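You operate a simulated robot arm through the tools that you are given. There is no shell and no other tool. Be economical: measure what you need, move in short steps, check, and stop when the job is done.

The job below is to be done with a simulated two-armed robot. You get a single attempt, and the scene is never put back.

TASK
Pick up the cone flask marked "6" from the middle of the grey table with one hand, pass it to the other hand and put it on the top of the rubber mat. Set down upright: cone flask.
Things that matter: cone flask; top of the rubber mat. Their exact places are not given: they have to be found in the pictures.

It is judged by the outcome, as a careful person would: the job done as asked, and still so three seconds after it is handed in. It fails if anything else is knocked over, pushed out of place, dropped, spilled or broken.

THE ROBOT
Two 7-joint arms with two-finger parallel grippers on one trunk, on a base that drives. Base frame: it is fixed to the floor where the robot stands at the start and does not move with it; the origin is under the middle of the robot, x ahead of it, y to its left, z up. Units: mm, degrees, N and s.
The left shoulder is at the start at [69, 182, 1111], the right one opposite. With the tool pointing down near the work surface each hand reaches from about 280 to 740 mm from the robot's upright axis, wherever it stands, measured 20 degrees to its own side. Places, roughly: top of the rubber mat (20x20 cm) [360, 720, 800]. Payload 3.91 kg a hand.
The TCP of each hand is the grasp point between the finger pads, 30 mm short of the fingertips. In the tool frame z runs along the fingers and y along their closing line. The gripper opens to 110 mm. The fingers are 20 mm wide and 10 mm thick; the gripper's body (48 by 112 mm) begins 55 mm behind the TCP.
Orientation is that of the tool frame in the base frame, as [roll, pitch, yaw] about the fixed x, y, z axes, in that order (R = Rz(yaw) Ry(pitch) Rx(roll)). With the fingers straight down and closing along the base's y, the tool's x points along the base's -x, its y along +y and its z along -z.

THE INTERFACE
- The arms move only by the tool play_rows. It takes "left_targets", "right_targets" or both (then of equal length, played together; a hand with none holds still); each is a list of rows, each an object (a shift or turn left out is 0, a gripper value left out holds the last) with "delta_pos": the shift along the base's x, y, z in units of 25 mm (1.0 is 25 mm), a list of three; "rotation": the turn, a rotation vector about the base's x, y, z in units of 6 degrees (1.0 is 6 degrees), a list of three; "hand": the closure in counts, from 0 (fully open) to 255 (shut). In form: [{"delta_pos": [tx, ty, tz], "rotation": [wx, wy, wz], "hand": hand}, ...]. A call has 1 to 12 rows; each row shifts and turns the commanded pose from where the row before left it. A call with a number of a shift or a turn outside -1 to 1 is refused whole. Rows are played at 5 a second. More than 50 mm and 8.6 degrees between two rows, or a gripper value outside its range, and nothing of the call is played. Where a pose cannot be reached the arm comes as near as it can. A force on the tool above 40 N (or 10 N above the force at the start of the call, whichever is more), or a blocked arm, ends the call early, and 0.2 s more pass. Each finger travels about 72 mm/s and halts on what it meets, pressing with about 39 N; the grip force reading is that of the motor and also rises with nothing between the fingers. The clock runs only during rows and for 0.2 s after the last one: add rows that do not move to give the fingers time. The reply holds the time, the measured pose of the TCP, the force on the tool along the base axes, the opening and the grip force, in the units named above and with some noise, with the torque about the TCP (base axes, N m) and any sound that the robot's microphone picked up.
- Cameras (640 x 400 px; columns grow to the right, rows downward): "scene" is now at [189.2, 50.6, 1286.7]; the picture's right is [0.61, -0.79, 0.00], its down [-0.54, -0.41, -0.73] and it looks along [0.58, 0.44, -0.68] (base axes); focal length 286 px, centre (320, 200). "left" rides on the left gripper at [73, -17, -103] in its tool frame; the picture's right is [0.23, 0.97, 0.00], its down [-0.76, 0.18, -0.62] and it looks along [-0.61, 0.14, 0.78] (tool axes); focal length 222 px, centre (320, 200). "right" rides on the right gripper at [72, 17, -103] in its tool frame; the picture's right is [-0.23, 0.97, 0.00], its down [-0.76, -0.18, -0.62] and it looks along [-0.61, -0.14, 0.78] (tool axes); focal length 222 px, centre (320, 200).
- capture(camera): a new picture of that camera. No time passes.
- lift_body(by): slides the trunk up (or, below 0, down) by that many mm; the arms and the scene camera ride with it, the base frame stays. It gives what a move gives, with no picture.
- base_move(legs): drives the robot by 1 to 6 legs, each [ahead, left, turn to the left] in mm, mm and degrees, along the robot's own axes; the way and the turn of a leg run together, so that a leg with both is an arc; at most 1500 mm and 180 degrees a leg. The arms and the cameras ride along, it lands a little off, and it stops where it bumps. It gives what a move gives.
- aim_head(pan, tilt): turns the head with the scene camera to pan (to the left, within 80 degrees either way) and tilt (down, from -29 to 69), counted from straight ahead of the robot. It gives what a move gives.
- point_at(camera, pixels): for up to 12 pixels [column, row] of the newest picture of that camera ("zoom" is the newest enlarged one), the place [x, y, z] in the base frame of the surface seen there, good to about 2 mm. No time passes.
- close_up(camera, box): a new picture of the part [left, top, right, bottom] of that camera's present view, enlarged. No time passes.
- close_job(): hands the job in; it is judged then, once.

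Work in short steps. Measure before you move; look again where a grasp or a placing could have gone wrong, and mend it. You have 80 turns and 58 pictures in all, those below and enlarged ones among them. Open the grippers and draw the arms clear of the work before you hand the job in, unless the task says otherwise; then end with one line.

The tools are called after "Emit:" as name(argument=value, ...) on one line, values as JSON. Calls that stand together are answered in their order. play_rows: Moves the arms, as the interface text tells. Its arguments: {"type":"object","properties":{"left_targets":{"type":"array","items":{"type":"object","properties":{"delta_pos":{"type":"array","items":{"type":"number"}},"rotation":{"type":"array","items":{"type":"number"}},"hand":{"type":"number"}}}},"right_targets":{"type":"array","items":{"type":"object","properties":{"delta_pos":{"type":"array","items":{"type":"number"}},"rotation":{"type":"array","items":{"type":"number"}},"hand":{"type":"number"}}}}},"required":[]} The other tools are called the same way: lift_body (by) slides the trunk up or down; base_move (legs) drives the base; aim_head (pan, tilt) turns the head that bears the scene camera; capture (camera) takes a picture; point_at (camera, pixels) gives the place of the surface under pixels of a picture; close_up (camera, box) takes an enlarged picture of a part of a camera's view; close_job () hands the job in.

At the start:

```text
t: 0.0
left_eef_pos: [378.8, 399.2, 1065.5]
left_tcp_rot: [179.9, 0.1, -179.8]
left_ft_force: [-0.6, -0.4, 0.7]
left_torque: [0.01, -0.02, -0.04]
left_width: 110.3
left_gripper_force: 0.1
right_eef_pos: [494.4, 20.9, 1038.6]
right_tcp_rot: [180.0, -0.1, 180.0]
right_ft_force: [0.9, 0.1, -0.8]
right_torque: [0.01, 0.01, -0.01]
right_width: 110.2
right_gripper_force: 0.1
trunk travel left (down, up): [-375.0, 139.0]
robot x, y, heading: [1.9, -0.8, -0.0]
head pan, tilt: [37.4, 43.1]
```

scene: 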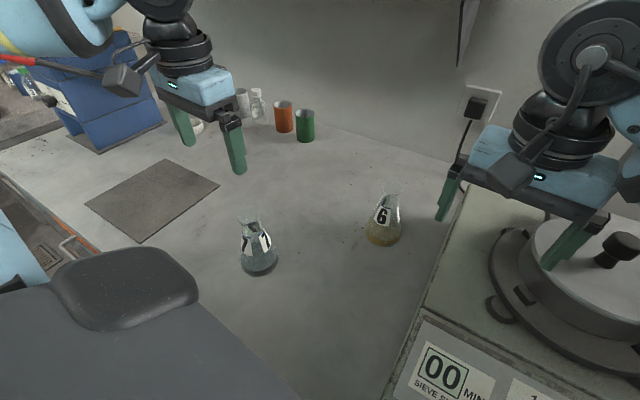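
right: 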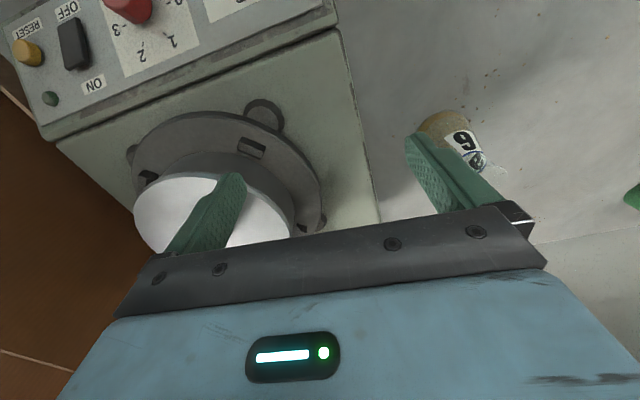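
left: 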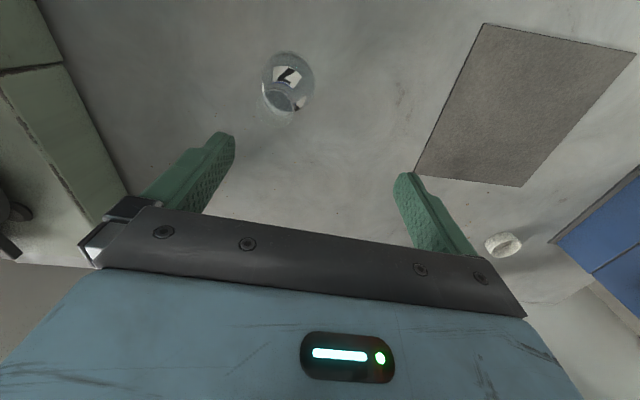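

The flask "6" shows at about (383,220) in the scene picture and a "7" flask at (258,250); the mat is around (152,198). I enlarge and measure these.

Emit:
close_up(camera="scene", box=[340, 170, 440, 260])

Emit:
point_at(camera="scene", pixels=[[383, 220], [380, 240], [388, 196], [258, 250], [165, 159], [219, 186], [142, 242], [85, 204], [152, 200], [420, 250], [300, 200], [250, 222]])

```text
4.44 times, centred on (390, 215) of scene
```

zoom: 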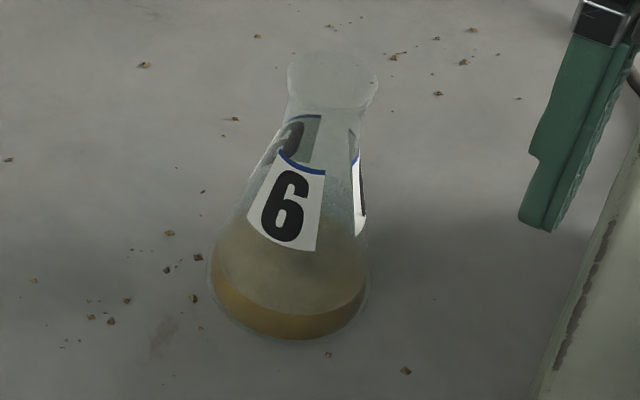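

```text
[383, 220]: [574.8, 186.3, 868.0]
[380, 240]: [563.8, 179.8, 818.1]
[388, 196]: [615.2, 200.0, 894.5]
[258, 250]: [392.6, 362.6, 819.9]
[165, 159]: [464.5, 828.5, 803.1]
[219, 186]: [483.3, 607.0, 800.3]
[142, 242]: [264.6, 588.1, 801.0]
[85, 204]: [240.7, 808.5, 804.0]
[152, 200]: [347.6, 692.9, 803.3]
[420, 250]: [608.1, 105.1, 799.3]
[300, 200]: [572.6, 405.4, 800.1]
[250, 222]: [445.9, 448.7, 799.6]
```

I now measure the flask's outline in the enlarged picture: rim (288..378,75), neck (300,115), shoulder, base (285,338), and the "7" flask for clearance.

Emit:
point_at(camera="zoom", pixels=[[333, 58], [333, 104], [292, 80], [372, 80], [333, 115], [292, 115], [362, 130], [290, 240], [225, 250], [358, 250], [285, 325], [285, 346]])

Emit:
close_up(camera="right", box=[390, 90, 530, 200])

```text
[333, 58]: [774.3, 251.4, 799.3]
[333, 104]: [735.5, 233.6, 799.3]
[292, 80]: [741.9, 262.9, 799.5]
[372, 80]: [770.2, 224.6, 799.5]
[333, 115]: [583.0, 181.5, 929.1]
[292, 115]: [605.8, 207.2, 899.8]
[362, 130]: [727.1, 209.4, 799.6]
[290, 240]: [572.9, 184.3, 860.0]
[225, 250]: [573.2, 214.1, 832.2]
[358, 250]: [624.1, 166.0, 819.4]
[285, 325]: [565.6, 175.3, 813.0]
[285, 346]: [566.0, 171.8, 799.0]
```

```text
3.64 times, centred on (460, 145) of right
```

zoom: 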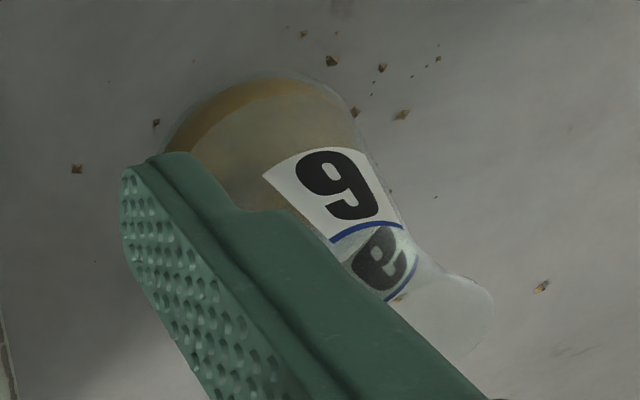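

The rays put the flask's axis near (600,189), with the rim at z≈935 (about 38 mm wide), the neck around 900–930 and the base about 78 mm. Plan: right hand takes the neck from above, left hand takes the cone with a 45° tilt. I bring the right hand above it, turned 60° so that its camera keeps clear of the left hand.

Emit:
play_rows(right_targets=[{"delta_pos": [0.42, 0.67, 0.2], "rotation": [0, 0, 1], "hand": 0}, {"delta_pos": [0.42, 0.67, 0.2], "rotation": [0, 0, 1]}, {"delta_pos": [0.42, 0.67, 0], "rotation": [0, 0, 1]}, {"delta_pos": [0.42, 0.67, 0], "rotation": [0, 0, 1]}, {"delta_pos": [0.42, 0.67, 0], "rotation": [0, 0, 1]}, {"delta_pos": [0.42, 0.67, 0], "rotation": [0, 0, 1]}, {"delta_pos": [0.42, 0.67, 0], "rotation": [0, 0, 1]}, {"delta_pos": [0.42, 0.67, 0], "rotation": [0, 0, 1]}, {"delta_pos": [0.42, 0.67, 0], "rotation": [0, 0, 1]}, {"delta_pos": [0.42, 0.67, 0], "rotation": [0, 0, 1]}, {}])

Emit:
capture(camera="right")

Emit:
capture(camera="scene")

```text
t: 1.6
left_eef_pos: [378.7, 398.1, 1066.2]
left_tcp_rot: [-180.0, 0.1, -179.9]
left_ft_force: [1.1, 0.2, 0.0]
left_torque: [-0.02, -0.03, 0.0]
left_width: 110.0
left_gripper_force: 0.1
right_eef_pos: [618.5, 42.0, 1053.2]
right_tcp_rot: [178.0, 0.8, -148.1]
right_ft_force: [-0.9, -0.7, -0.4]
right_torque: [0.02, 0.01, 0.01]
right_width: 110.0
right_gripper_force: 0.0
right hand out of reach, approached as far as the arm can: row 7, 8
trunk travel left (down, up): [-375.0, 139.0]
robot x, y, heading: [0.1, -0.3, -0.1]
head pan, tilt: [37.4, 43.1]
stopped in row 8 (right hand): the arm was blocked; the commanded pose is now the measured one
```

```text
52 pictures are left
```

right: 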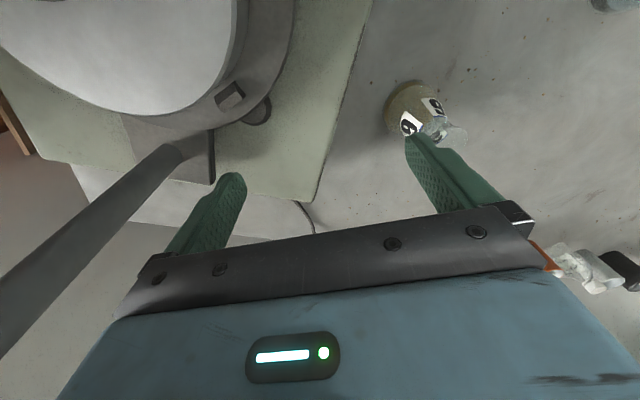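

```text
51 pictures are left
```

scene: 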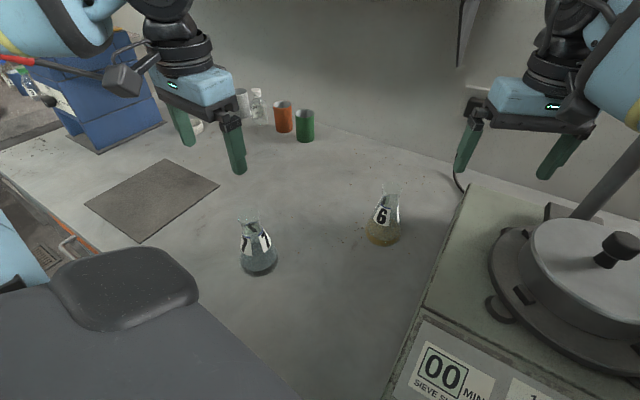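

The right hand stalled at (618,42): either the joint limits or the shaker's upright post (around (610,185) in the scene picture) is in the way. I measure the post and the shaker.

Emit:
point_at(camera="scene", pixels=[[635, 150], [610, 185], [590, 208], [550, 210], [617, 245], [560, 240], [505, 255], [480, 190], [600, 75], [625, 90], [395, 200], [440, 300]])

Emit:
aim_head(pan=-5, tilt=30)

Emit:
capture(camera="scene")

```text
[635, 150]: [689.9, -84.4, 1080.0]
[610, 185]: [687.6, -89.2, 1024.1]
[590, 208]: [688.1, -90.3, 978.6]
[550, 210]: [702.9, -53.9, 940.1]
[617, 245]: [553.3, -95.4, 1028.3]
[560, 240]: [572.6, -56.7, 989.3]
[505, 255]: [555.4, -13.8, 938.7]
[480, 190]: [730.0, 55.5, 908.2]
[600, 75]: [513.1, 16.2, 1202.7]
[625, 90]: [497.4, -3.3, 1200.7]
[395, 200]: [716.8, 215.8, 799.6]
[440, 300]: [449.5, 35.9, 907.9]
```

```text
t: 2.7
left_eef_pos: [379.6, 397.2, 1066.9]
left_tcp_rot: [180.0, 0.1, -180.0]
left_ft_force: [-0.3, 0.5, -0.4]
left_torque: [0.03, 0.02, 0.01]
left_width: 110.0
left_gripper_force: 0.1
right_eef_pos: [619.5, 42.1, 1055.2]
right_tcp_rot: [178.2, 0.9, -148.0]
right_ft_force: [-0.3, 0.0, -0.3]
right_torque: [0.01, 0.02, 0.01]
right_width: 110.1
right_gripper_force: 0.0
trunk travel left (down, up): [-375.0, 139.0]
robot x, y, heading: [1.5, 0.1, -0.1]
head pan, tilt: [-5.0, 30.0]
```

```text
50 pictures are left
```

scene: 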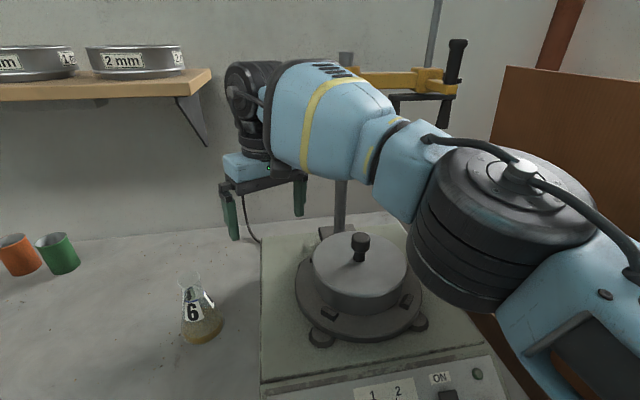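

The arm strains when reaching left across the body near the post (688,-88). I draw the right hand back, turn it to its straight pose, and then drive the base left so both flask and mat lie better.

Emit:
play_rows(right_targets=[{"delta_pos": [-0.8, 0, 0.2], "rotation": [0, 0, -0.9]}, {"delta_pos": [-0.8, 0, 0.2], "rotation": [0, 0, -0.9]}, {"delta_pos": [-0.8, 0, 0.2], "rotation": [0, 0, -0.9]}, {"delta_pos": [-0.8, 0, 0.2], "rotation": [0, 0, -0.9]}, {"delta_pos": [-0.8, 0, 0], "rotation": [0, 0, -0.9]}, {"delta_pos": [-0.8, 0, 0], "rotation": [0, 0, -0.9]}, {}])

Emit:
aim_head(pan=75, tilt=45)

Emit:
capture(camera="scene")

```text
t: 4.3
left_eef_pos: [379.6, 399.1, 1065.4]
left_tcp_rot: [-179.9, 0.0, 179.9]
left_ft_force: [0.2, 0.1, 0.0]
left_torque: [0.02, 0.0, 0.0]
left_width: 110.1
left_gripper_force: 0.1
right_eef_pos: [497.2, 45.6, 1075.5]
right_tcp_rot: [178.1, 0.8, 179.7]
right_ft_force: [-0.4, -0.1, 0.3]
right_torque: [0.03, 0.02, -0.01]
right_width: 110.2
right_gripper_force: 0.0
trunk travel left (down, up): [-375.0, 139.0]
robot x, y, heading: [1.5, -3.9, -0.1]
head pan, tilt: [-5.0, 30.0]
```

```text
t: 5.9
left_eef_pos: [380.5, 398.1, 1066.0]
left_tcp_rot: [180.0, 0.1, 179.9]
left_ft_force: [-0.4, -0.2, -0.6]
left_torque: [-0.01, -0.04, 0.0]
left_width: 110.0
left_gripper_force: 0.1
right_eef_pos: [498.4, 45.5, 1075.8]
right_tcp_rot: [178.1, 0.8, 179.8]
right_ft_force: [0.5, 0.1, -0.5]
right_torque: [0.04, 0.01, -0.02]
right_width: 110.1
right_gripper_force: 0.1
trunk travel left (down, up): [-375.0, 139.0]
robot x, y, heading: [2.9, -0.7, -0.3]
head pan, tilt: [75.0, 45.0]
```

```text
49 pictures are left
```

scene: 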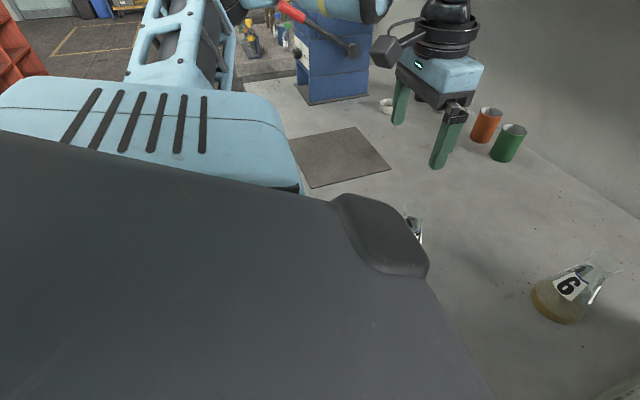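

The way left looks free, with only the robot's own shoulder cover in view, so I drive 200 mm to the left.

Emit:
base_move(legs=[[0, 200, 0]])

Emit:
aim_head(pan=15, tilt=43)

Emit:
capture(camera="scene")

```text
t: 8.2
left_eef_pos: [381.6, 595.1, 1067.0]
left_tcp_rot: [-180.0, -0.1, 180.0]
left_ft_force: [-0.2, -0.1, 0.7]
left_torque: [0.0, -0.03, 0.04]
left_width: 109.9
left_gripper_force: 0.0
right_eef_pos: [499.2, 243.7, 1076.2]
right_tcp_rot: [178.1, 0.8, 179.7]
right_ft_force: [-1.4, 0.3, -0.9]
right_torque: [0.01, 0.02, 0.0]
right_width: 109.9
right_gripper_force: 0.1
trunk travel left (down, up): [-375.0, 139.0]
robot x, y, heading: [-0.2, 199.6, -0.3]
head pan, tilt: [75.0, 45.0]
```

```text
t: 9.5
left_eef_pos: [381.4, 595.8, 1064.9]
left_tcp_rot: [-180.0, 0.0, 179.9]
left_ft_force: [0.2, -1.2, -0.6]
left_torque: [0.0, 0.0, -0.01]
left_width: 109.7
left_gripper_force: 0.1
right_eef_pos: [498.0, 243.0, 1075.5]
right_tcp_rot: [178.1, 0.8, 179.5]
right_ft_force: [0.6, 0.8, 0.6]
right_torque: [0.02, -0.01, -0.02]
right_width: 110.1
right_gripper_force: 0.1
trunk travel left (down, up): [-375.0, 139.0]
robot x, y, heading: [2.5, 198.2, -0.3]
head pan, tilt: [15.0, 43.0]
```

```text
48 pictures are left
```

scene: 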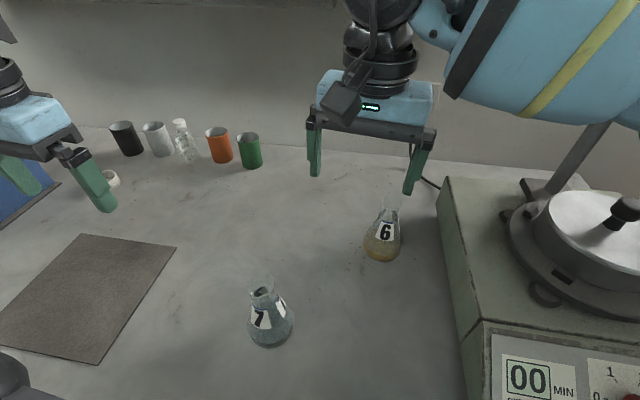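

The hand now hangs close to the flask with room around it. I bring it over the axis (600,189), turning it 60° again.

Emit:
play_rows(right_targets=[{"delta_pos": [0.41, -0.216, 0], "rotation": [-0.3, 0.1, 0]}, {"delta_pos": [0.41, -0.216, 0], "rotation": [0, 0, 1]}, {"delta_pos": [0.41, -0.216, 0], "rotation": [0, 0, 1]}, {"delta_pos": [0.41, -0.216, 0], "rotation": [0, 0, 1]}, {"delta_pos": [0.41, -0.216, 0], "rotation": [0, 0, 1]}, {"delta_pos": [0.41, -0.216, 0], "rotation": [0, 0, 1]}, {"delta_pos": [0.41, -0.216, 0], "rotation": [0, 0, 1]}, {"delta_pos": [0.41, -0.216, 0], "rotation": [0, 0, 1]}, {"delta_pos": [0.41, -0.216, 0], "rotation": [0, 0, 1]}, {"delta_pos": [0.41, -0.216, 0], "rotation": [0, 0, 1]}, {}])

Emit:
capture(camera="right")

Emit:
capture(camera="scene")

```text
t: 11.9
left_eef_pos: [380.2, 595.3, 1067.1]
left_tcp_rot: [-180.0, 0.0, 179.9]
left_ft_force: [0.3, -0.6, -1.1]
left_torque: [0.03, -0.02, 0.01]
left_width: 109.7
left_gripper_force: 0.1
right_eef_pos: [590.3, 172.2, 1072.0]
right_tcp_rot: [179.9, 0.2, -132.3]
right_ft_force: [-0.1, 0.4, 0.2]
right_torque: [0.0, 0.03, 0.02]
right_width: 109.9
right_gripper_force: 0.0
right hand out of reach, approached as far as the arm can: row 9, 10
trunk travel left (down, up): [-375.0, 139.0]
robot x, y, heading: [2.3, 202.3, -0.6]
head pan, tilt: [15.0, 43.0]
```

```text
47 pictures are left
```

right: 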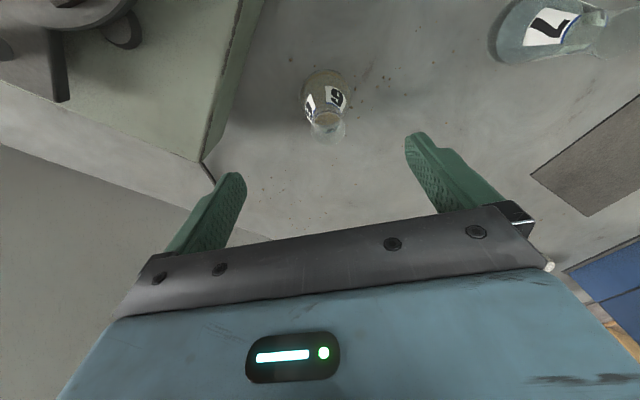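

```text
46 pictures are left
```

scene: 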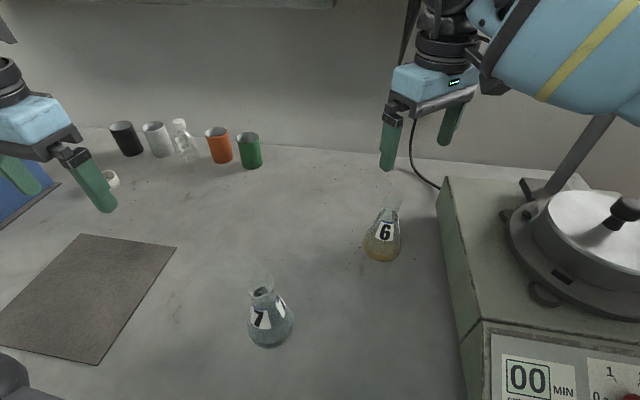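

The wrist limit stops the turn near 48°; otherwise the hand is over the flask. I look closer at the flask from the right camera to fix its axis.

Emit:
close_up(camera="right", box=[270, 50, 390, 160])

Emit:
close_up(camera="scene", box=[330, 170, 440, 280])

```text
3.64 times, centred on (330, 105) of right
```

zoom: 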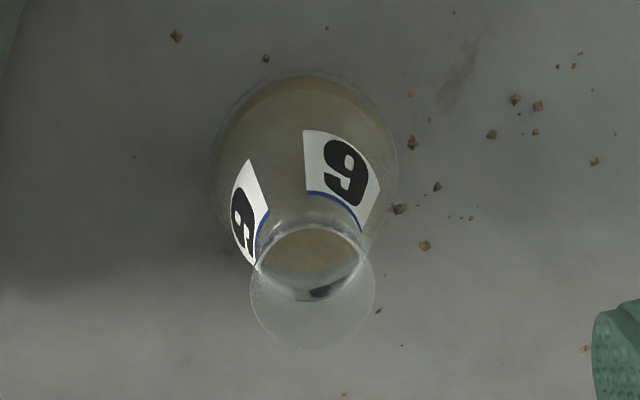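

```text
3.64 times, centred on (385, 225) of scene
```

zoom: 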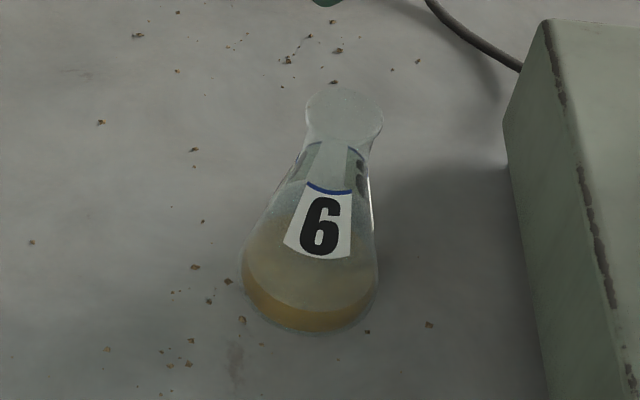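

The axis comes out near (598,189) from both views, rim z≈936. I turn back 12° off the limit, centre over the axis and descend part of the way first.

Emit:
play_rows(right_targets=[{"delta_pos": [0.16, 0.34, 0], "rotation": [0, 0, -1]}, {"delta_pos": [0.16, 0.34, 0], "rotation": [0, 0, -1]}, {"delta_pos": [0, 0, -0.7]}, {"delta_pos": [0, 0, -0.7]}, {"delta_pos": [0, 0, -0.6]}, {"delta_pos": [0, 0, -0.6]}, {}])

Emit:
capture(camera="right")

Emit:
capture(camera="scene")

```text
t: 13.5
left_eef_pos: [381.2, 595.6, 1066.1]
left_tcp_rot: [180.0, 0.0, 179.8]
left_ft_force: [-0.5, -0.4, 0.0]
left_torque: [0.01, -0.01, 0.0]
left_width: 109.8
left_gripper_force: 0.1
right_eef_pos: [595.9, 189.4, 1006.7]
right_tcp_rot: [179.9, 0.2, -144.4]
right_ft_force: [0.4, -0.1, 0.6]
right_torque: [-0.02, 0.01, 0.01]
right_width: 109.9
right_gripper_force: 0.0
trunk travel left (down, up): [-375.0, 139.0]
robot x, y, heading: [1.6, 195.8, -0.4]
head pan, tilt: [15.0, 43.0]
```

```text
43 pictures are left
```

right: 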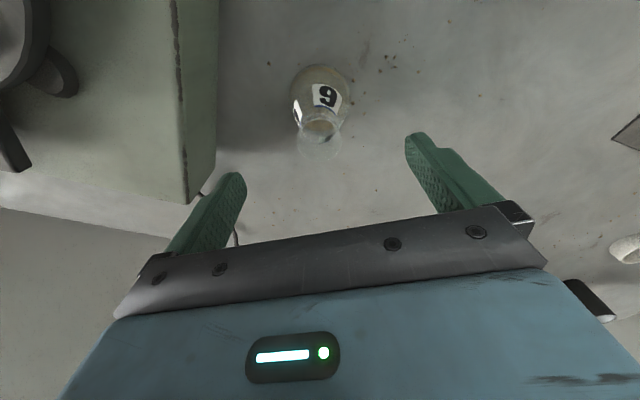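

```text
42 pictures are left
```

scene: 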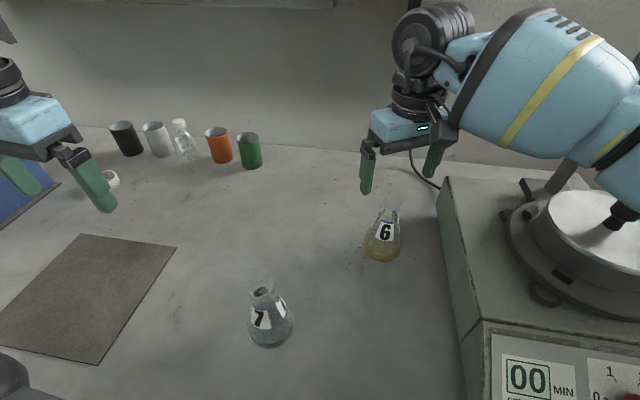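

The rim sits at about (318,143), where the TCP axis projects at (320,139), so the hand is centred. Before lowering I check the forearm's clearance over the shaker lid.

Emit:
point_at(camera="scene", pixels=[[500, 140], [560, 158], [600, 165], [620, 190], [628, 212], [580, 200], [625, 150], [540, 175]])

Emit:
aim_head(pan=-25, tilt=35)

Emit:
capture(camera="scene")

```text
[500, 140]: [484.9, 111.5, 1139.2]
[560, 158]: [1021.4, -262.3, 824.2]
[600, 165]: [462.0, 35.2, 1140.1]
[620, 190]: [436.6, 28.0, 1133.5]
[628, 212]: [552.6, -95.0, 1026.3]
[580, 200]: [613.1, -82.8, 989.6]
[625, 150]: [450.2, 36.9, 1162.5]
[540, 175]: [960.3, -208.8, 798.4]
```

```text
t: 14.6
left_eef_pos: [381.9, 596.0, 1066.1]
left_tcp_rot: [179.9, -0.1, 179.9]
left_ft_force: [0.3, -0.3, -0.6]
left_torque: [0.04, -0.01, -0.02]
left_width: 110.1
left_gripper_force: 0.0
right_eef_pos: [597.2, 190.3, 1007.9]
right_tcp_rot: [180.0, 0.2, -144.5]
right_ft_force: [0.6, 0.6, 0.4]
right_torque: [0.0, 0.0, 0.02]
right_width: 109.9
right_gripper_force: 0.1
trunk travel left (down, up): [-375.0, 139.0]
robot x, y, heading: [2.9, 200.6, -0.2]
head pan, tilt: [-25.0, 35.0]
```

```text
41 pictures are left
```

scene: 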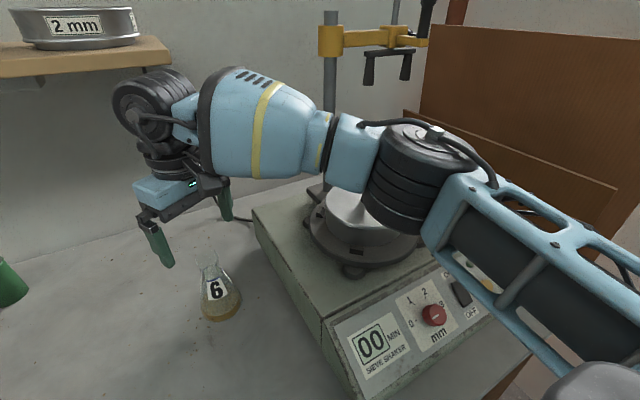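

The elbow hangs near the shaker's lid, so I measure its underside.

Emit:
point_at(camera="scene", pixels=[[395, 225], [375, 200], [415, 230], [350, 185], [330, 175], [345, 205], [440, 235], [300, 165]])

```text
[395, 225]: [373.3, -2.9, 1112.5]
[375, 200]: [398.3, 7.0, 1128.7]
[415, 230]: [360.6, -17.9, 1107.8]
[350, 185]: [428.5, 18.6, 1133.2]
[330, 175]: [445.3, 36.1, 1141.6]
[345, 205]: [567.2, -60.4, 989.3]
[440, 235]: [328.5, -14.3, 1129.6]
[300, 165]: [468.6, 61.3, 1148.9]
```

The elbow's underside is at z≈1108 and the shaker top at 908, so there is room. I descend to TCP z≈926 and check before closing.

Emit:
play_rows(right_targets=[{"delta_pos": [0, 0, -0.65]}, {"delta_pos": [0, 0, -0.65]}, {"delta_pos": [0, 0, -0.65]}, {"delta_pos": [0, 0, -0.65]}, {"delta_pos": [0, 0, -0.65]}, {}])

Emit:
capture(camera="right")

Emit:
close_up(camera="scene", box=[100, 160, 300, 340])

```text
t: 16.0
left_eef_pos: [382.2, 595.5, 1066.3]
left_tcp_rot: [179.9, 0.0, 179.9]
left_ft_force: [-0.5, -0.2, 0.4]
left_torque: [0.0, -0.02, -0.02]
left_width: 110.1
left_gripper_force: 0.1
right_eef_pos: [598.1, 188.5, 925.9]
right_tcp_rot: [179.9, 0.2, -144.5]
right_ft_force: [-0.2, 0.3, 0.2]
right_torque: [-0.01, 0.01, -0.02]
right_width: 110.1
right_gripper_force: 0.1
trunk travel left (down, up): [-375.0, 139.0]
robot x, y, heading: [1.0, 196.8, -0.3]
head pan, tilt: [-25.0, 35.0]
```

```text
40 pictures are left
```

right: 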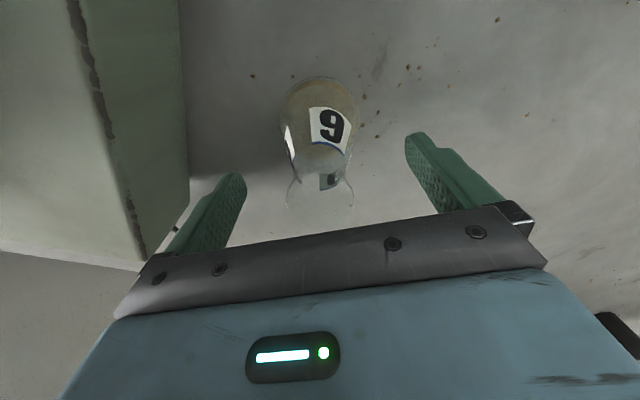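

```text
2.22 times, centred on (200, 250) of scene
```

zoom: 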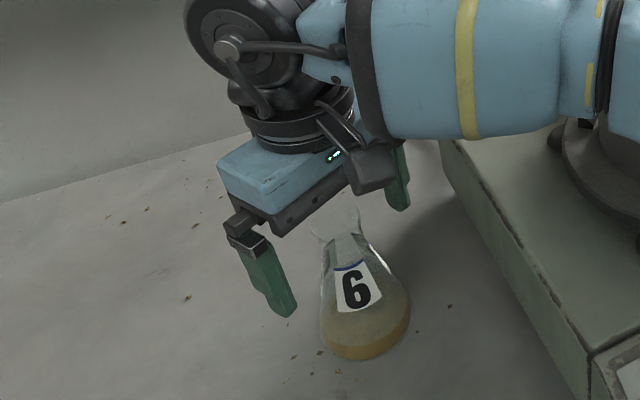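

The neck is centred between the fingers at about (320,190). I close the right gripper and let it settle.

Emit:
play_rows(right_targets=[{"hand": 100}, {"hand": 150}, {"hand": 200}, {"hand": 230}, {"hand": 230}, {"hand": 230}])

Emit:
capture(camera="right")

```text
t: 17.4
left_eef_pos: [381.3, 595.6, 1066.1]
left_tcp_rot: [180.0, 0.0, 179.8]
left_ft_force: [0.3, 0.1, -1.7]
left_torque: [0.0, -0.03, 0.03]
left_width: 110.0
left_gripper_force: 0.1
right_eef_pos: [597.9, 189.0, 926.2]
right_tcp_rot: [179.9, 0.2, -144.4]
right_ft_force: [0.0, 0.5, 0.8]
right_torque: [-0.14, -0.17, 0.02]
right_width: 36.8
right_gripper_force: 39.5
trunk travel left (down, up): [-375.0, 139.0]
robot x, y, heading: [1.4, 198.6, -0.1]
head pan, tilt: [-25.0, 35.0]
```

```text
38 pictures are left
```

right: 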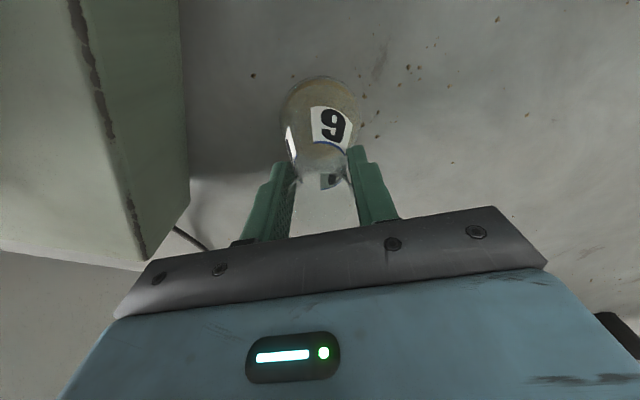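

Held at 36.8 mm width with 39.5 N. I lift straight up slowly by 100 mm and look.

Emit:
play_rows(right_targets=[{"delta_pos": [0, 0, 0.2]}, {"delta_pos": [0, 0, 0.4]}, {"delta_pos": [0, 0, 0.5]}, {"delta_pos": [0, 0, 0.5]}, {"delta_pos": [0, 0, 0.5]}, {"delta_pos": [0, 0, 0.5]}, {"delta_pos": [0, 0, 0.5]}, {"delta_pos": [0, 0, 0.5]}, {"delta_pos": [0, 0, 0.4]}, {}])

Emit:
aim_head(pan=10, tilt=35)

Emit:
capture(camera="scene")

```text
t: 19.6
left_eef_pos: [381.2, 594.6, 1066.4]
left_tcp_rot: [-180.0, 0.0, 180.0]
left_ft_force: [0.4, 0.4, -0.3]
left_torque: [-0.01, -0.01, 0.05]
left_width: 110.0
left_gripper_force: 0.2
right_eef_pos: [597.3, 189.9, 1024.2]
right_tcp_rot: [179.9, 0.2, -144.2]
right_ft_force: [1.2, 0.0, -3.4]
right_torque: [-0.02, 0.01, 0.05]
right_width: 36.7
right_gripper_force: 38.9
trunk travel left (down, up): [-375.0, 139.0]
robot x, y, heading: [3.2, 200.1, -0.1]
head pan, tilt: [-25.0, 35.0]
```

```text
t: 20.6
left_eef_pos: [381.7, 595.7, 1065.6]
left_tcp_rot: [180.0, 0.0, 179.9]
left_ft_force: [-0.4, -0.2, -0.8]
left_torque: [-0.02, 0.0, -0.03]
left_width: 109.8
left_gripper_force: 0.1
right_eef_pos: [598.0, 189.1, 1023.9]
right_tcp_rot: [179.9, 0.2, -144.4]
right_ft_force: [0.0, 1.1, -1.9]
right_torque: [0.0, 0.01, 0.01]
right_width: 36.5
right_gripper_force: 39.8
trunk travel left (down, up): [-375.0, 139.0]
robot x, y, heading: [5.1, 198.2, -0.4]
head pan, tilt: [10.0, 35.0]
```

```text
37 pictures are left
```

scene: 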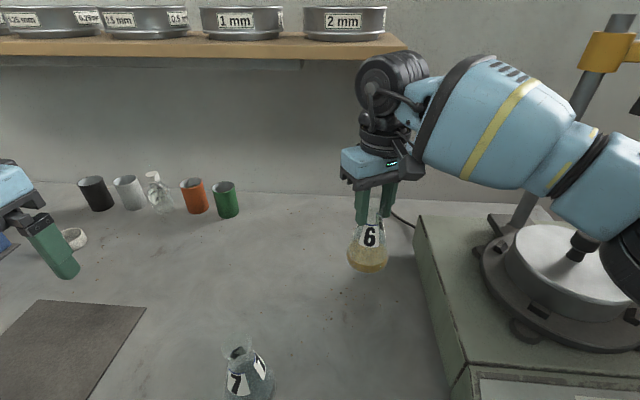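

The flask hangs upright (weight about 2.5 N). I carry it to a meeting place near (550,300) while the left hand starts to tilt forward (54° of tilt about y) well clear of it.

Emit:
play_rows(right_targets=[{"delta_pos": [-0.1, 0.2, 0.1]}, {"delta_pos": [-0.2, 0.5, 0.15]}, {"delta_pos": [-0.2, 0.5, 0.15]}, {"delta_pos": [-0.22, 0.5, 0.15]}, {"delta_pos": [-0.22, 0.5, 0.15]}, {"delta_pos": [-0.22, 0.5, 0.15]}, {"delta_pos": [-0.22, 0.5, 0.15]}, {"delta_pos": [-0.22, 0.5, 0.15]}, {"delta_pos": [-0.2, 0.5, 0.15]}, {"delta_pos": [-0.12, 0.24, 0.14]}, {}], left_targets=[{"delta_pos": [0.2, -0.3, 0.1], "rotation": [0, -1, 0]}, {"delta_pos": [0.2, -0.3, 0.1], "rotation": [0, -1, 0]}, {"delta_pos": [0.2, -0.3, 0.1], "rotation": [0, -1, 0]}, {"delta_pos": [0.2, -0.3, 0.1], "rotation": [0, -1, 0]}, {"delta_pos": [0.2, -0.3, 0], "rotation": [0, -1, 0]}, {"delta_pos": [0.2, -0.3, 0], "rotation": [0, -1, 0]}, {"delta_pos": [0.2, -0.3, 0], "rotation": [0, -1, 0]}, {"delta_pos": [0.2, -0.3, 0], "rotation": [0, -1, 0]}, {"delta_pos": [0.2, -0.3, 0], "rotation": [0, -1, 0]}, {"delta_pos": [0, 0, 0]}, {}])

Emit:
capture(camera="scene")

```text
t: 23.0
left_eef_pos: [449.6, 537.8, 1086.3]
left_tcp_rot: [179.8, 54.0, 179.8]
left_ft_force: [0.4, -0.5, 0.8]
left_torque: [-0.01, -0.01, 0.01]
left_width: 110.1
left_gripper_force: 0.1
left hand out of reach, approached as far as the arm can: row 8, 9
right_eef_pos: [548.8, 300.6, 1061.2]
right_tcp_rot: [179.8, 0.2, -144.4]
right_ft_force: [-0.5, -0.4, -2.4]
right_torque: [-0.02, 0.03, 0.01]
right_width: 36.2
right_gripper_force: 38.7
trunk travel left (down, up): [-375.0, 139.0]
robot x, y, heading: [0.1, 198.5, -0.1]
head pan, tilt: [10.0, 35.0]
```

```text
36 pictures are left
```

scene: 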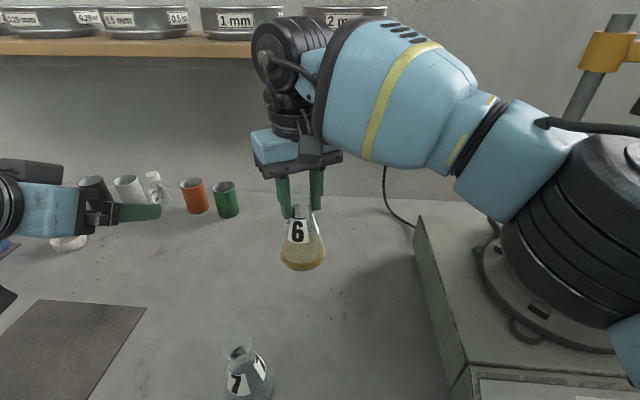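

The left hand has its tilt (pitch 54°), with a warning that it was near a limit. I turn it about the vertical toward the flask in a few rows and check.

Emit:
play_rows(left_targets=[{"delta_pos": [0.2, -0.4, 0], "rotation": [0, 0, -1]}, {"delta_pos": [0.2, -0.4, 0], "rotation": [0, 0, -1]}, {"delta_pos": [0.2, -0.4, 0], "rotation": [0, 0, -1]}, {"delta_pos": [0.2, -0.4, 0], "rotation": [0, 0, -1]}, {"delta_pos": [0.2, -0.4, 0], "rotation": [0, 0, -1]}, {}])

```text
t: 24.4
left_eef_pos: [474.7, 488.9, 1084.9]
left_tcp_rot: [179.7, 54.0, 149.7]
left_ft_force: [0.2, -0.2, -0.9]
left_torque: [0.02, -0.02, 0.02]
left_width: 109.9
left_gripper_force: 0.1
right_eef_pos: [549.0, 300.7, 1062.1]
right_tcp_rot: [179.9, 0.2, -144.5]
right_ft_force: [-0.1, 0.0, -4.0]
right_torque: [-0.01, 0.0, 0.02]
right_width: 36.8
right_gripper_force: 38.9
trunk travel left (down, up): [-375.0, 139.0]
robot x, y, heading: [-2.1, 198.1, -0.3]
head pan, tilt: [10.0, 35.0]
```

No limit this time. I finish the turn to 60° and bring the hand to the stand-off point (488,405,1079) behind the flask.

Emit:
play_rows(left_targets=[{"delta_pos": [0.09, -0.56, -0.04], "rotation": [0, 0, -1]}, {"delta_pos": [0.09, -0.56, -0.04], "rotation": [0, 0, -1]}, {"delta_pos": [0.09, -0.56, -0.04], "rotation": [0, 0, -1]}, {"delta_pos": [0.09, -0.56, -0.04], "rotation": [0, 0, -1]}, {"delta_pos": [0.09, -0.56, -0.04], "rotation": [0, 0, -1]}, {"delta_pos": [0.09, -0.56, -0.04]}, {}])

Emit:
capture(camera="scene")

Emit:
capture(camera="left")

```text
t: 26.0
left_eef_pos: [486.7, 404.9, 1079.0]
left_tcp_rot: [179.8, 54.1, 119.8]
left_ft_force: [0.9, -0.1, 0.6]
left_torque: [0.02, 0.0, 0.0]
left_width: 109.8
left_gripper_force: 0.1
right_eef_pos: [549.7, 301.2, 1060.7]
right_tcp_rot: [179.9, 0.2, -144.3]
right_ft_force: [-0.3, 0.5, -3.9]
right_torque: [0.0, 0.0, -0.01]
right_width: 36.4
right_gripper_force: 38.7
trunk travel left (down, up): [-375.0, 139.0]
robot x, y, heading: [1.7, 196.2, -0.1]
head pan, tilt: [10.0, 35.0]
```

```text
35 pictures are left
```

scene: 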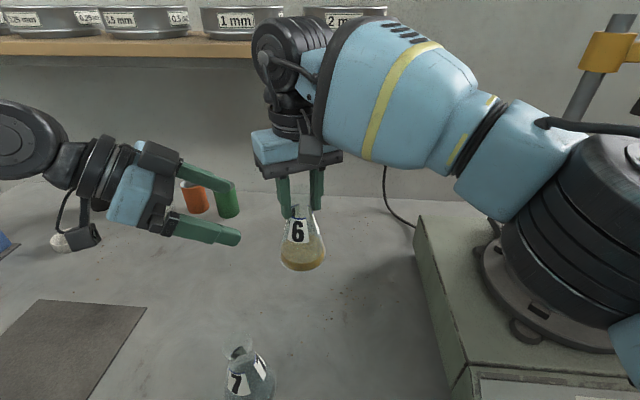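

```text
34 pictures are left
```

left: 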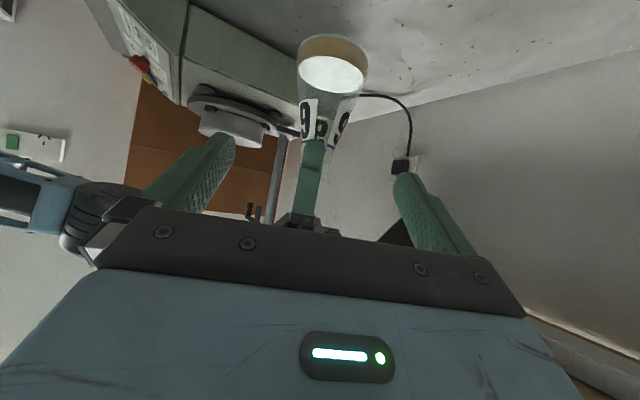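

The left camera shows the flask centred between the open left fingers (base at (332,65)). I advance 5/8 of the way along the tool direction and check.

Emit:
play_rows(left_targets=[{"delta_pos": [0.315, -0.52, -0.445], "hand": 0}, {"delta_pos": [0.315, -0.52, -0.445]}, {"delta_pos": [0.315, -0.52, -0.445]}, {"delta_pos": [0.315, -0.52, -0.445]}, {"delta_pos": [0.315, -0.52, -0.445]}, {}])

Emit:
capture(camera="left")

Emit:
close_up(camera="scene", box=[150, 90, 390, 300])

```text
t: 27.4
left_eef_pos: [526.1, 338.6, 1024.8]
left_tcp_rot: [179.8, 54.1, 119.8]
left_ft_force: [0.1, -0.3, 0.2]
left_torque: [0.01, 0.01, 0.0]
left_width: 109.9
left_gripper_force: 0.1
right_eef_pos: [549.0, 301.5, 1061.8]
right_tcp_rot: [180.0, 0.2, -144.5]
right_ft_force: [-0.3, 0.2, -3.2]
right_torque: [0.0, 0.0, -0.01]
right_width: 36.6
right_gripper_force: 39.4
trunk travel left (down, up): [-375.0, 139.0]
robot x, y, heading: [0.7, 196.7, -0.1]
head pan, tilt: [10.0, 35.0]
```

```text
33 pictures are left
```

left: 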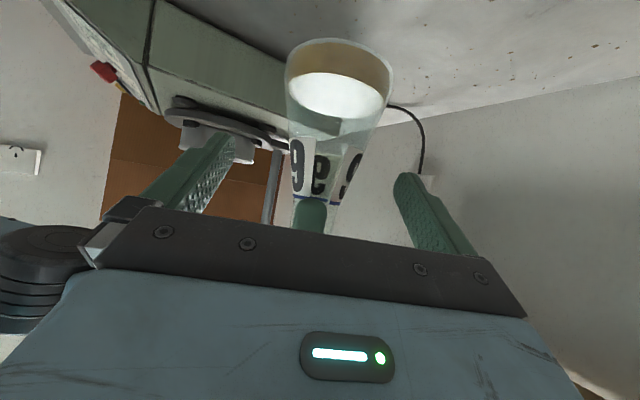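

```text
1.90 times, centred on (270, 195) of scene
```

zoom: 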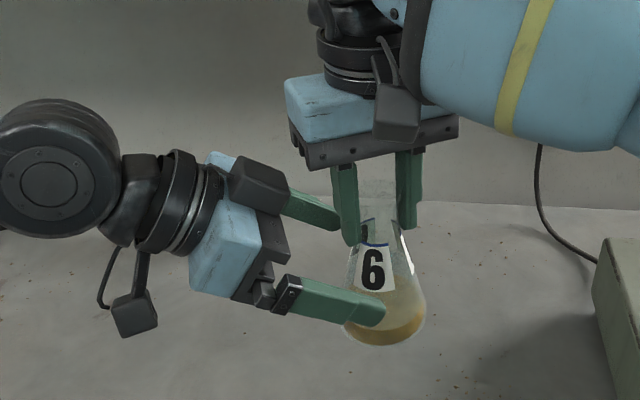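

All clear so far, but the left palm would come close to the right fingers at full depth, so I stop 16 mm short: target TCP (541,315,1000), the pads reaching the cone about 50 mm above the base.

Emit:
play_rows(left_targets=[{"delta_pos": [0.2, -0.312, -0.33]}, {"delta_pos": [0.2, -0.312, -0.33]}, {"delta_pos": [0.2, -0.312, -0.33]}, {}])

Emit:
capture(camera="left")

Emit:
close_up(camera="scene", box=[150, 90, 390, 300])

Emit:
capture(camera="right")

```text
t: 28.4
left_eef_pos: [541.3, 316.4, 999.7]
left_tcp_rot: [179.8, 53.9, 119.8]
left_ft_force: [0.5, -0.3, -0.3]
left_torque: [-0.04, -0.01, 0.02]
left_width: 109.8
left_gripper_force: 0.1
right_eef_pos: [549.9, 301.7, 1060.9]
right_tcp_rot: [180.0, 0.2, -144.5]
right_ft_force: [-0.3, 0.1, -2.9]
right_torque: [-0.03, 0.01, 0.03]
right_width: 36.0
right_gripper_force: 39.1
trunk travel left (down, up): [-375.0, 139.0]
robot x, y, heading: [-2.5, 200.0, -0.3]
head pan, tilt: [10.0, 35.0]
```

```text
31 pictures are left
```

left: 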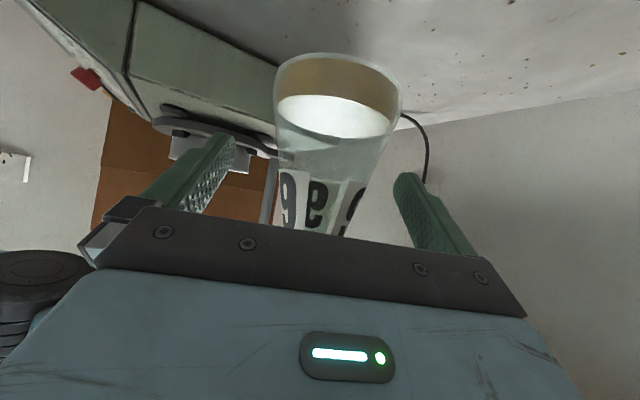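

```text
1.90 times, centred on (270, 195) of scene
```

zoom: 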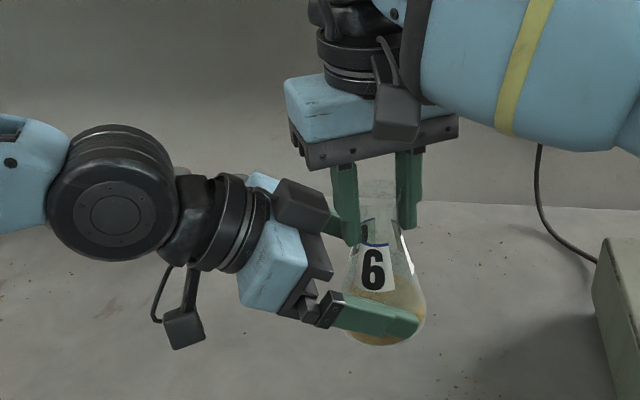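

```text
29 pictures are left
```

right: 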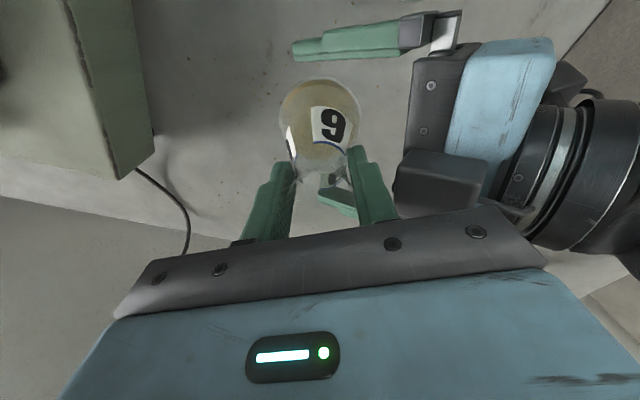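

The left fingers straddle the cone, and the lateral offset of the axis computes to 0.1 mm. I close the left gripper while the right one holds.

Emit:
play_rows(left_targets=[{"hand": 60}, {"hand": 90}, {"hand": 120}, {"hand": 150}, {"hand": 180}, {"hand": 200}, {}])

Emit:
capture(camera="left")

Emit:
close_up(camera="scene", box=[210, 140, 370, 280])

```text
t: 30.0
left_eef_pos: [542.4, 316.5, 1000.6]
left_tcp_rot: [179.8, 54.1, 119.7]
left_ft_force: [15.1, 7.7, 0.6]
left_torque: [-0.09, -0.15, 0.3]
left_width: 63.4
left_gripper_force: 39.0
right_eef_pos: [548.9, 302.4, 1062.0]
right_tcp_rot: [179.8, 0.1, -144.4]
right_ft_force: [-14.4, -7.8, 0.2]
right_torque: [-0.33, 1.05, 0.05]
right_width: 36.6
right_gripper_force: 38.9
trunk travel left (down, up): [-375.0, 139.0]
robot x, y, heading: [2.8, 199.2, -0.1]
head pan, tilt: [10.0, 35.0]
```

```text
28 pictures are left
```

left: 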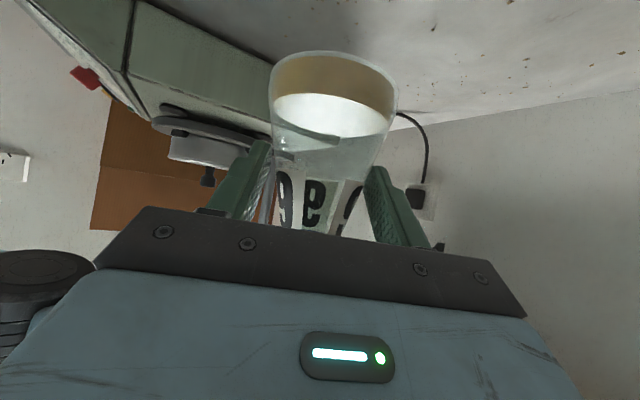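

```text
2.86 times, centred on (290, 210) of scene
```

zoom: 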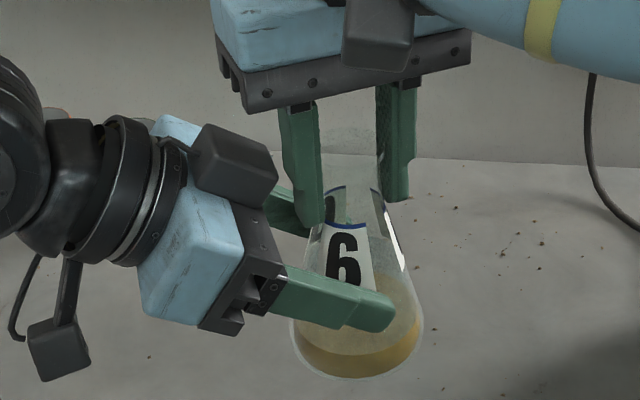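

Both hands hold (left width 63.4 mm), but they pull against each other with about 17 N along the left closing line. I ease the left hand 1.5 mm along (0.87,0.5) to relieve this before releasing.

Emit:
play_rows(left_targets=[{"delta_pos": [0.026, 0.015, 0]}, {"delta_pos": [0.026, 0.015, 0]}, {}, {}])

```text
t: 31.0
left_eef_pos: [542.5, 315.6, 999.6]
left_tcp_rot: [179.7, 54.0, 119.6]
left_ft_force: [0.7, 4.6, 4.3]
left_torque: [0.01, -0.44, -0.03]
left_width: 64.1
left_gripper_force: 38.6
right_eef_pos: [550.0, 300.1, 1060.1]
right_tcp_rot: [179.8, 0.3, -144.3]
right_ft_force: [-1.2, -3.6, -6.6]
right_torque: [-0.31, 0.5, 0.07]
right_width: 36.6
right_gripper_force: 39.0
trunk travel left (down, up): [-375.0, 139.0]
robot x, y, heading: [-0.5, 200.3, -0.2]
head pan, tilt: [10.0, 35.0]
```

Forces are now small. I open the right hand only to about 46 mm, as the left palm is near its finger, and check before withdrawing.

Emit:
play_rows(right_targets=[{"hand": 165}, {"hand": 158}, {"hand": 150}, {"hand": 148}, {}])

Emit:
close_up(camera="scene", box=[210, 140, 370, 280])

Emit:
capture(camera="right")

```text
t: 32.2
left_eef_pos: [542.8, 317.2, 998.8]
left_tcp_rot: [179.8, 54.0, 119.7]
left_ft_force: [-2.0, 1.3, -0.4]
left_torque: [-0.09, -0.1, 0.04]
left_width: 63.7
left_gripper_force: 39.4
right_eef_pos: [550.8, 301.3, 1061.1]
right_tcp_rot: [180.0, 0.2, -144.3]
right_ft_force: [1.7, -2.1, 1.3]
right_torque: [0.08, 0.04, -0.06]
right_width: 45.0
right_gripper_force: 0.1
trunk travel left (down, up): [-375.0, 139.0]
robot x, y, heading: [-0.4, 199.4, 0.1]
head pan, tilt: [10.0, 35.0]
```

```text
2.86 times, centred on (290, 210) of scene
```

zoom: 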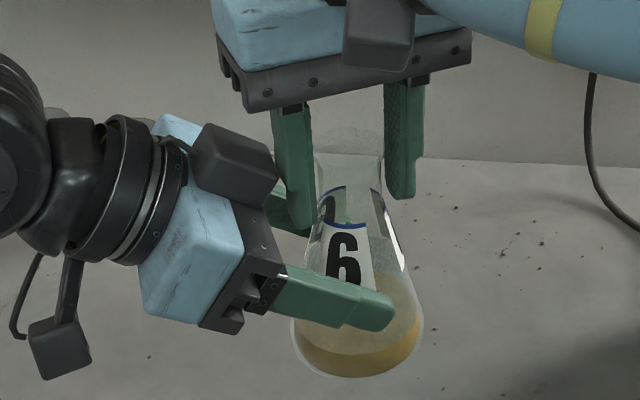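

```text
25 pictures are left
```

right: 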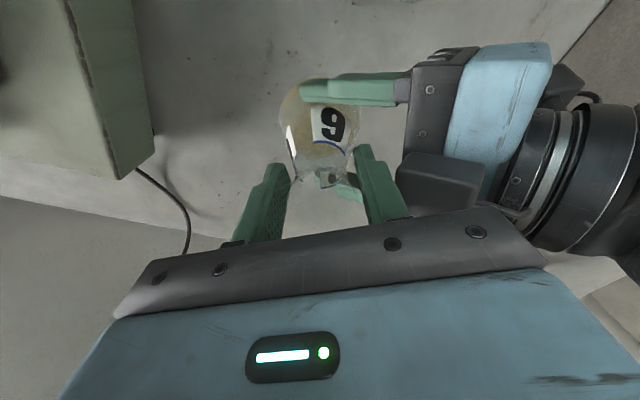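

The left hand alone holds the flask; a light 2.6 N push remains on the right hand toward (0.6,-0.8), so I shift it 2 mm that way and then raise it slowly.

Emit:
play_rows(right_targets=[{"delta_pos": [0.046, -0.065, 0]}, {}, {"delta_pos": [0, 0, 0.2]}, {"delta_pos": [0, 0, 0.4]}, {"delta_pos": [0, 0, 0.5]}, {"delta_pos": [0, 0, 0.6]}, {"delta_pos": [0, 0, 0.7]}, {"delta_pos": [0, 0, 0.7]}, {}])

Emit:
capture(camera="scene")

```text
t: 34.2
left_eef_pos: [541.9, 316.1, 998.5]
left_tcp_rot: [179.8, 53.8, 119.9]
left_ft_force: [0.8, -0.6, -0.2]
left_torque: [0.04, 0.02, -0.02]
left_width: 56.7
left_gripper_force: 39.2
right_eef_pos: [584.2, 245.2, 1080.4]
right_tcp_rot: [174.5, -5.3, -150.3]
right_ft_force: [0.1, 0.0, 0.1]
right_torque: [-0.05, -0.01, 0.02]
right_width: 46.2
right_gripper_force: 0.1
trunk travel left (down, up): [-375.0, 139.0]
robot x, y, heading: [2.7, 202.2, -0.2]
head pan, tilt: [10.0, 35.0]
stopped in row 9 (right hand): the arm was blocked; the commanded pose is now the measured one
```

```text
24 pictures are left
```

scene: 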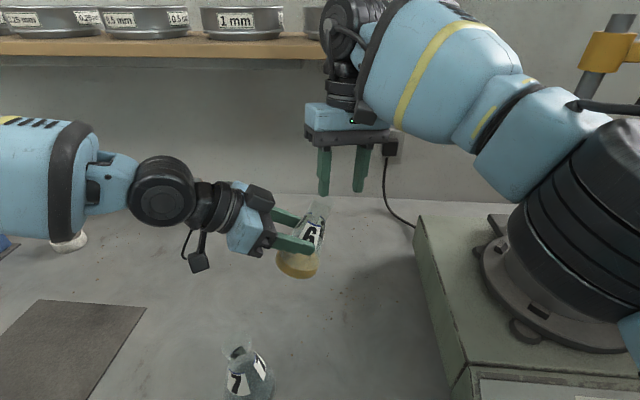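

The right hand swung aside when lifting, and the flask now sits tilted in the left hand. I look closely before anything else.

Emit:
close_up(camera="scene", box=[230, 170, 370, 300])

Emit:
capture(camera="left")

Emit:
capture(camera="right")

```text
3.08 times, centred on (300, 235) of scene
```

zoom: 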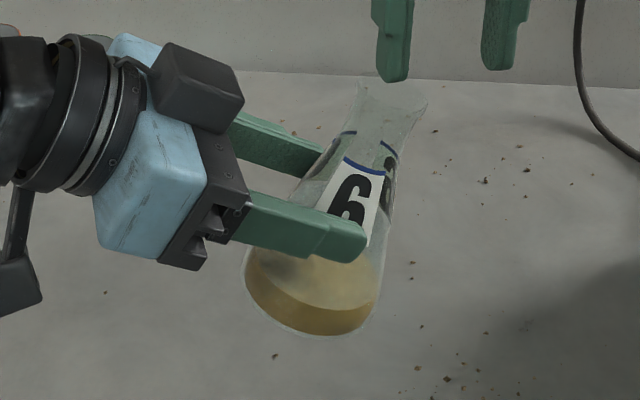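

```text
22 pictures are left
```

left: 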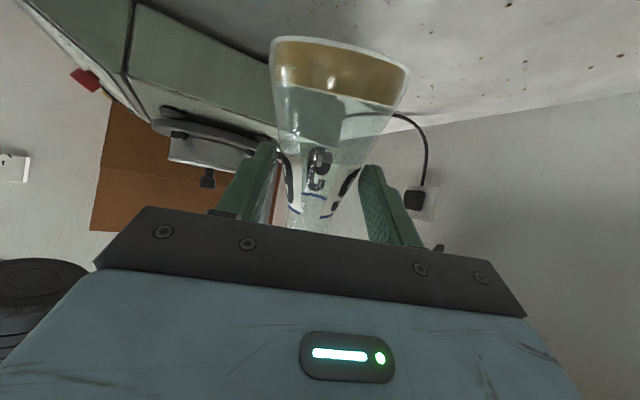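

```text
21 pictures are left
```

right: 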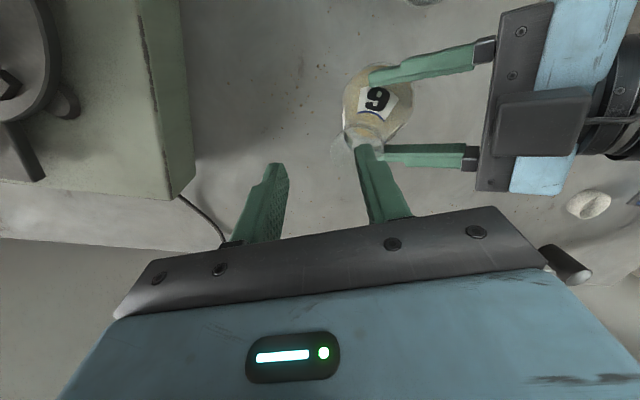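

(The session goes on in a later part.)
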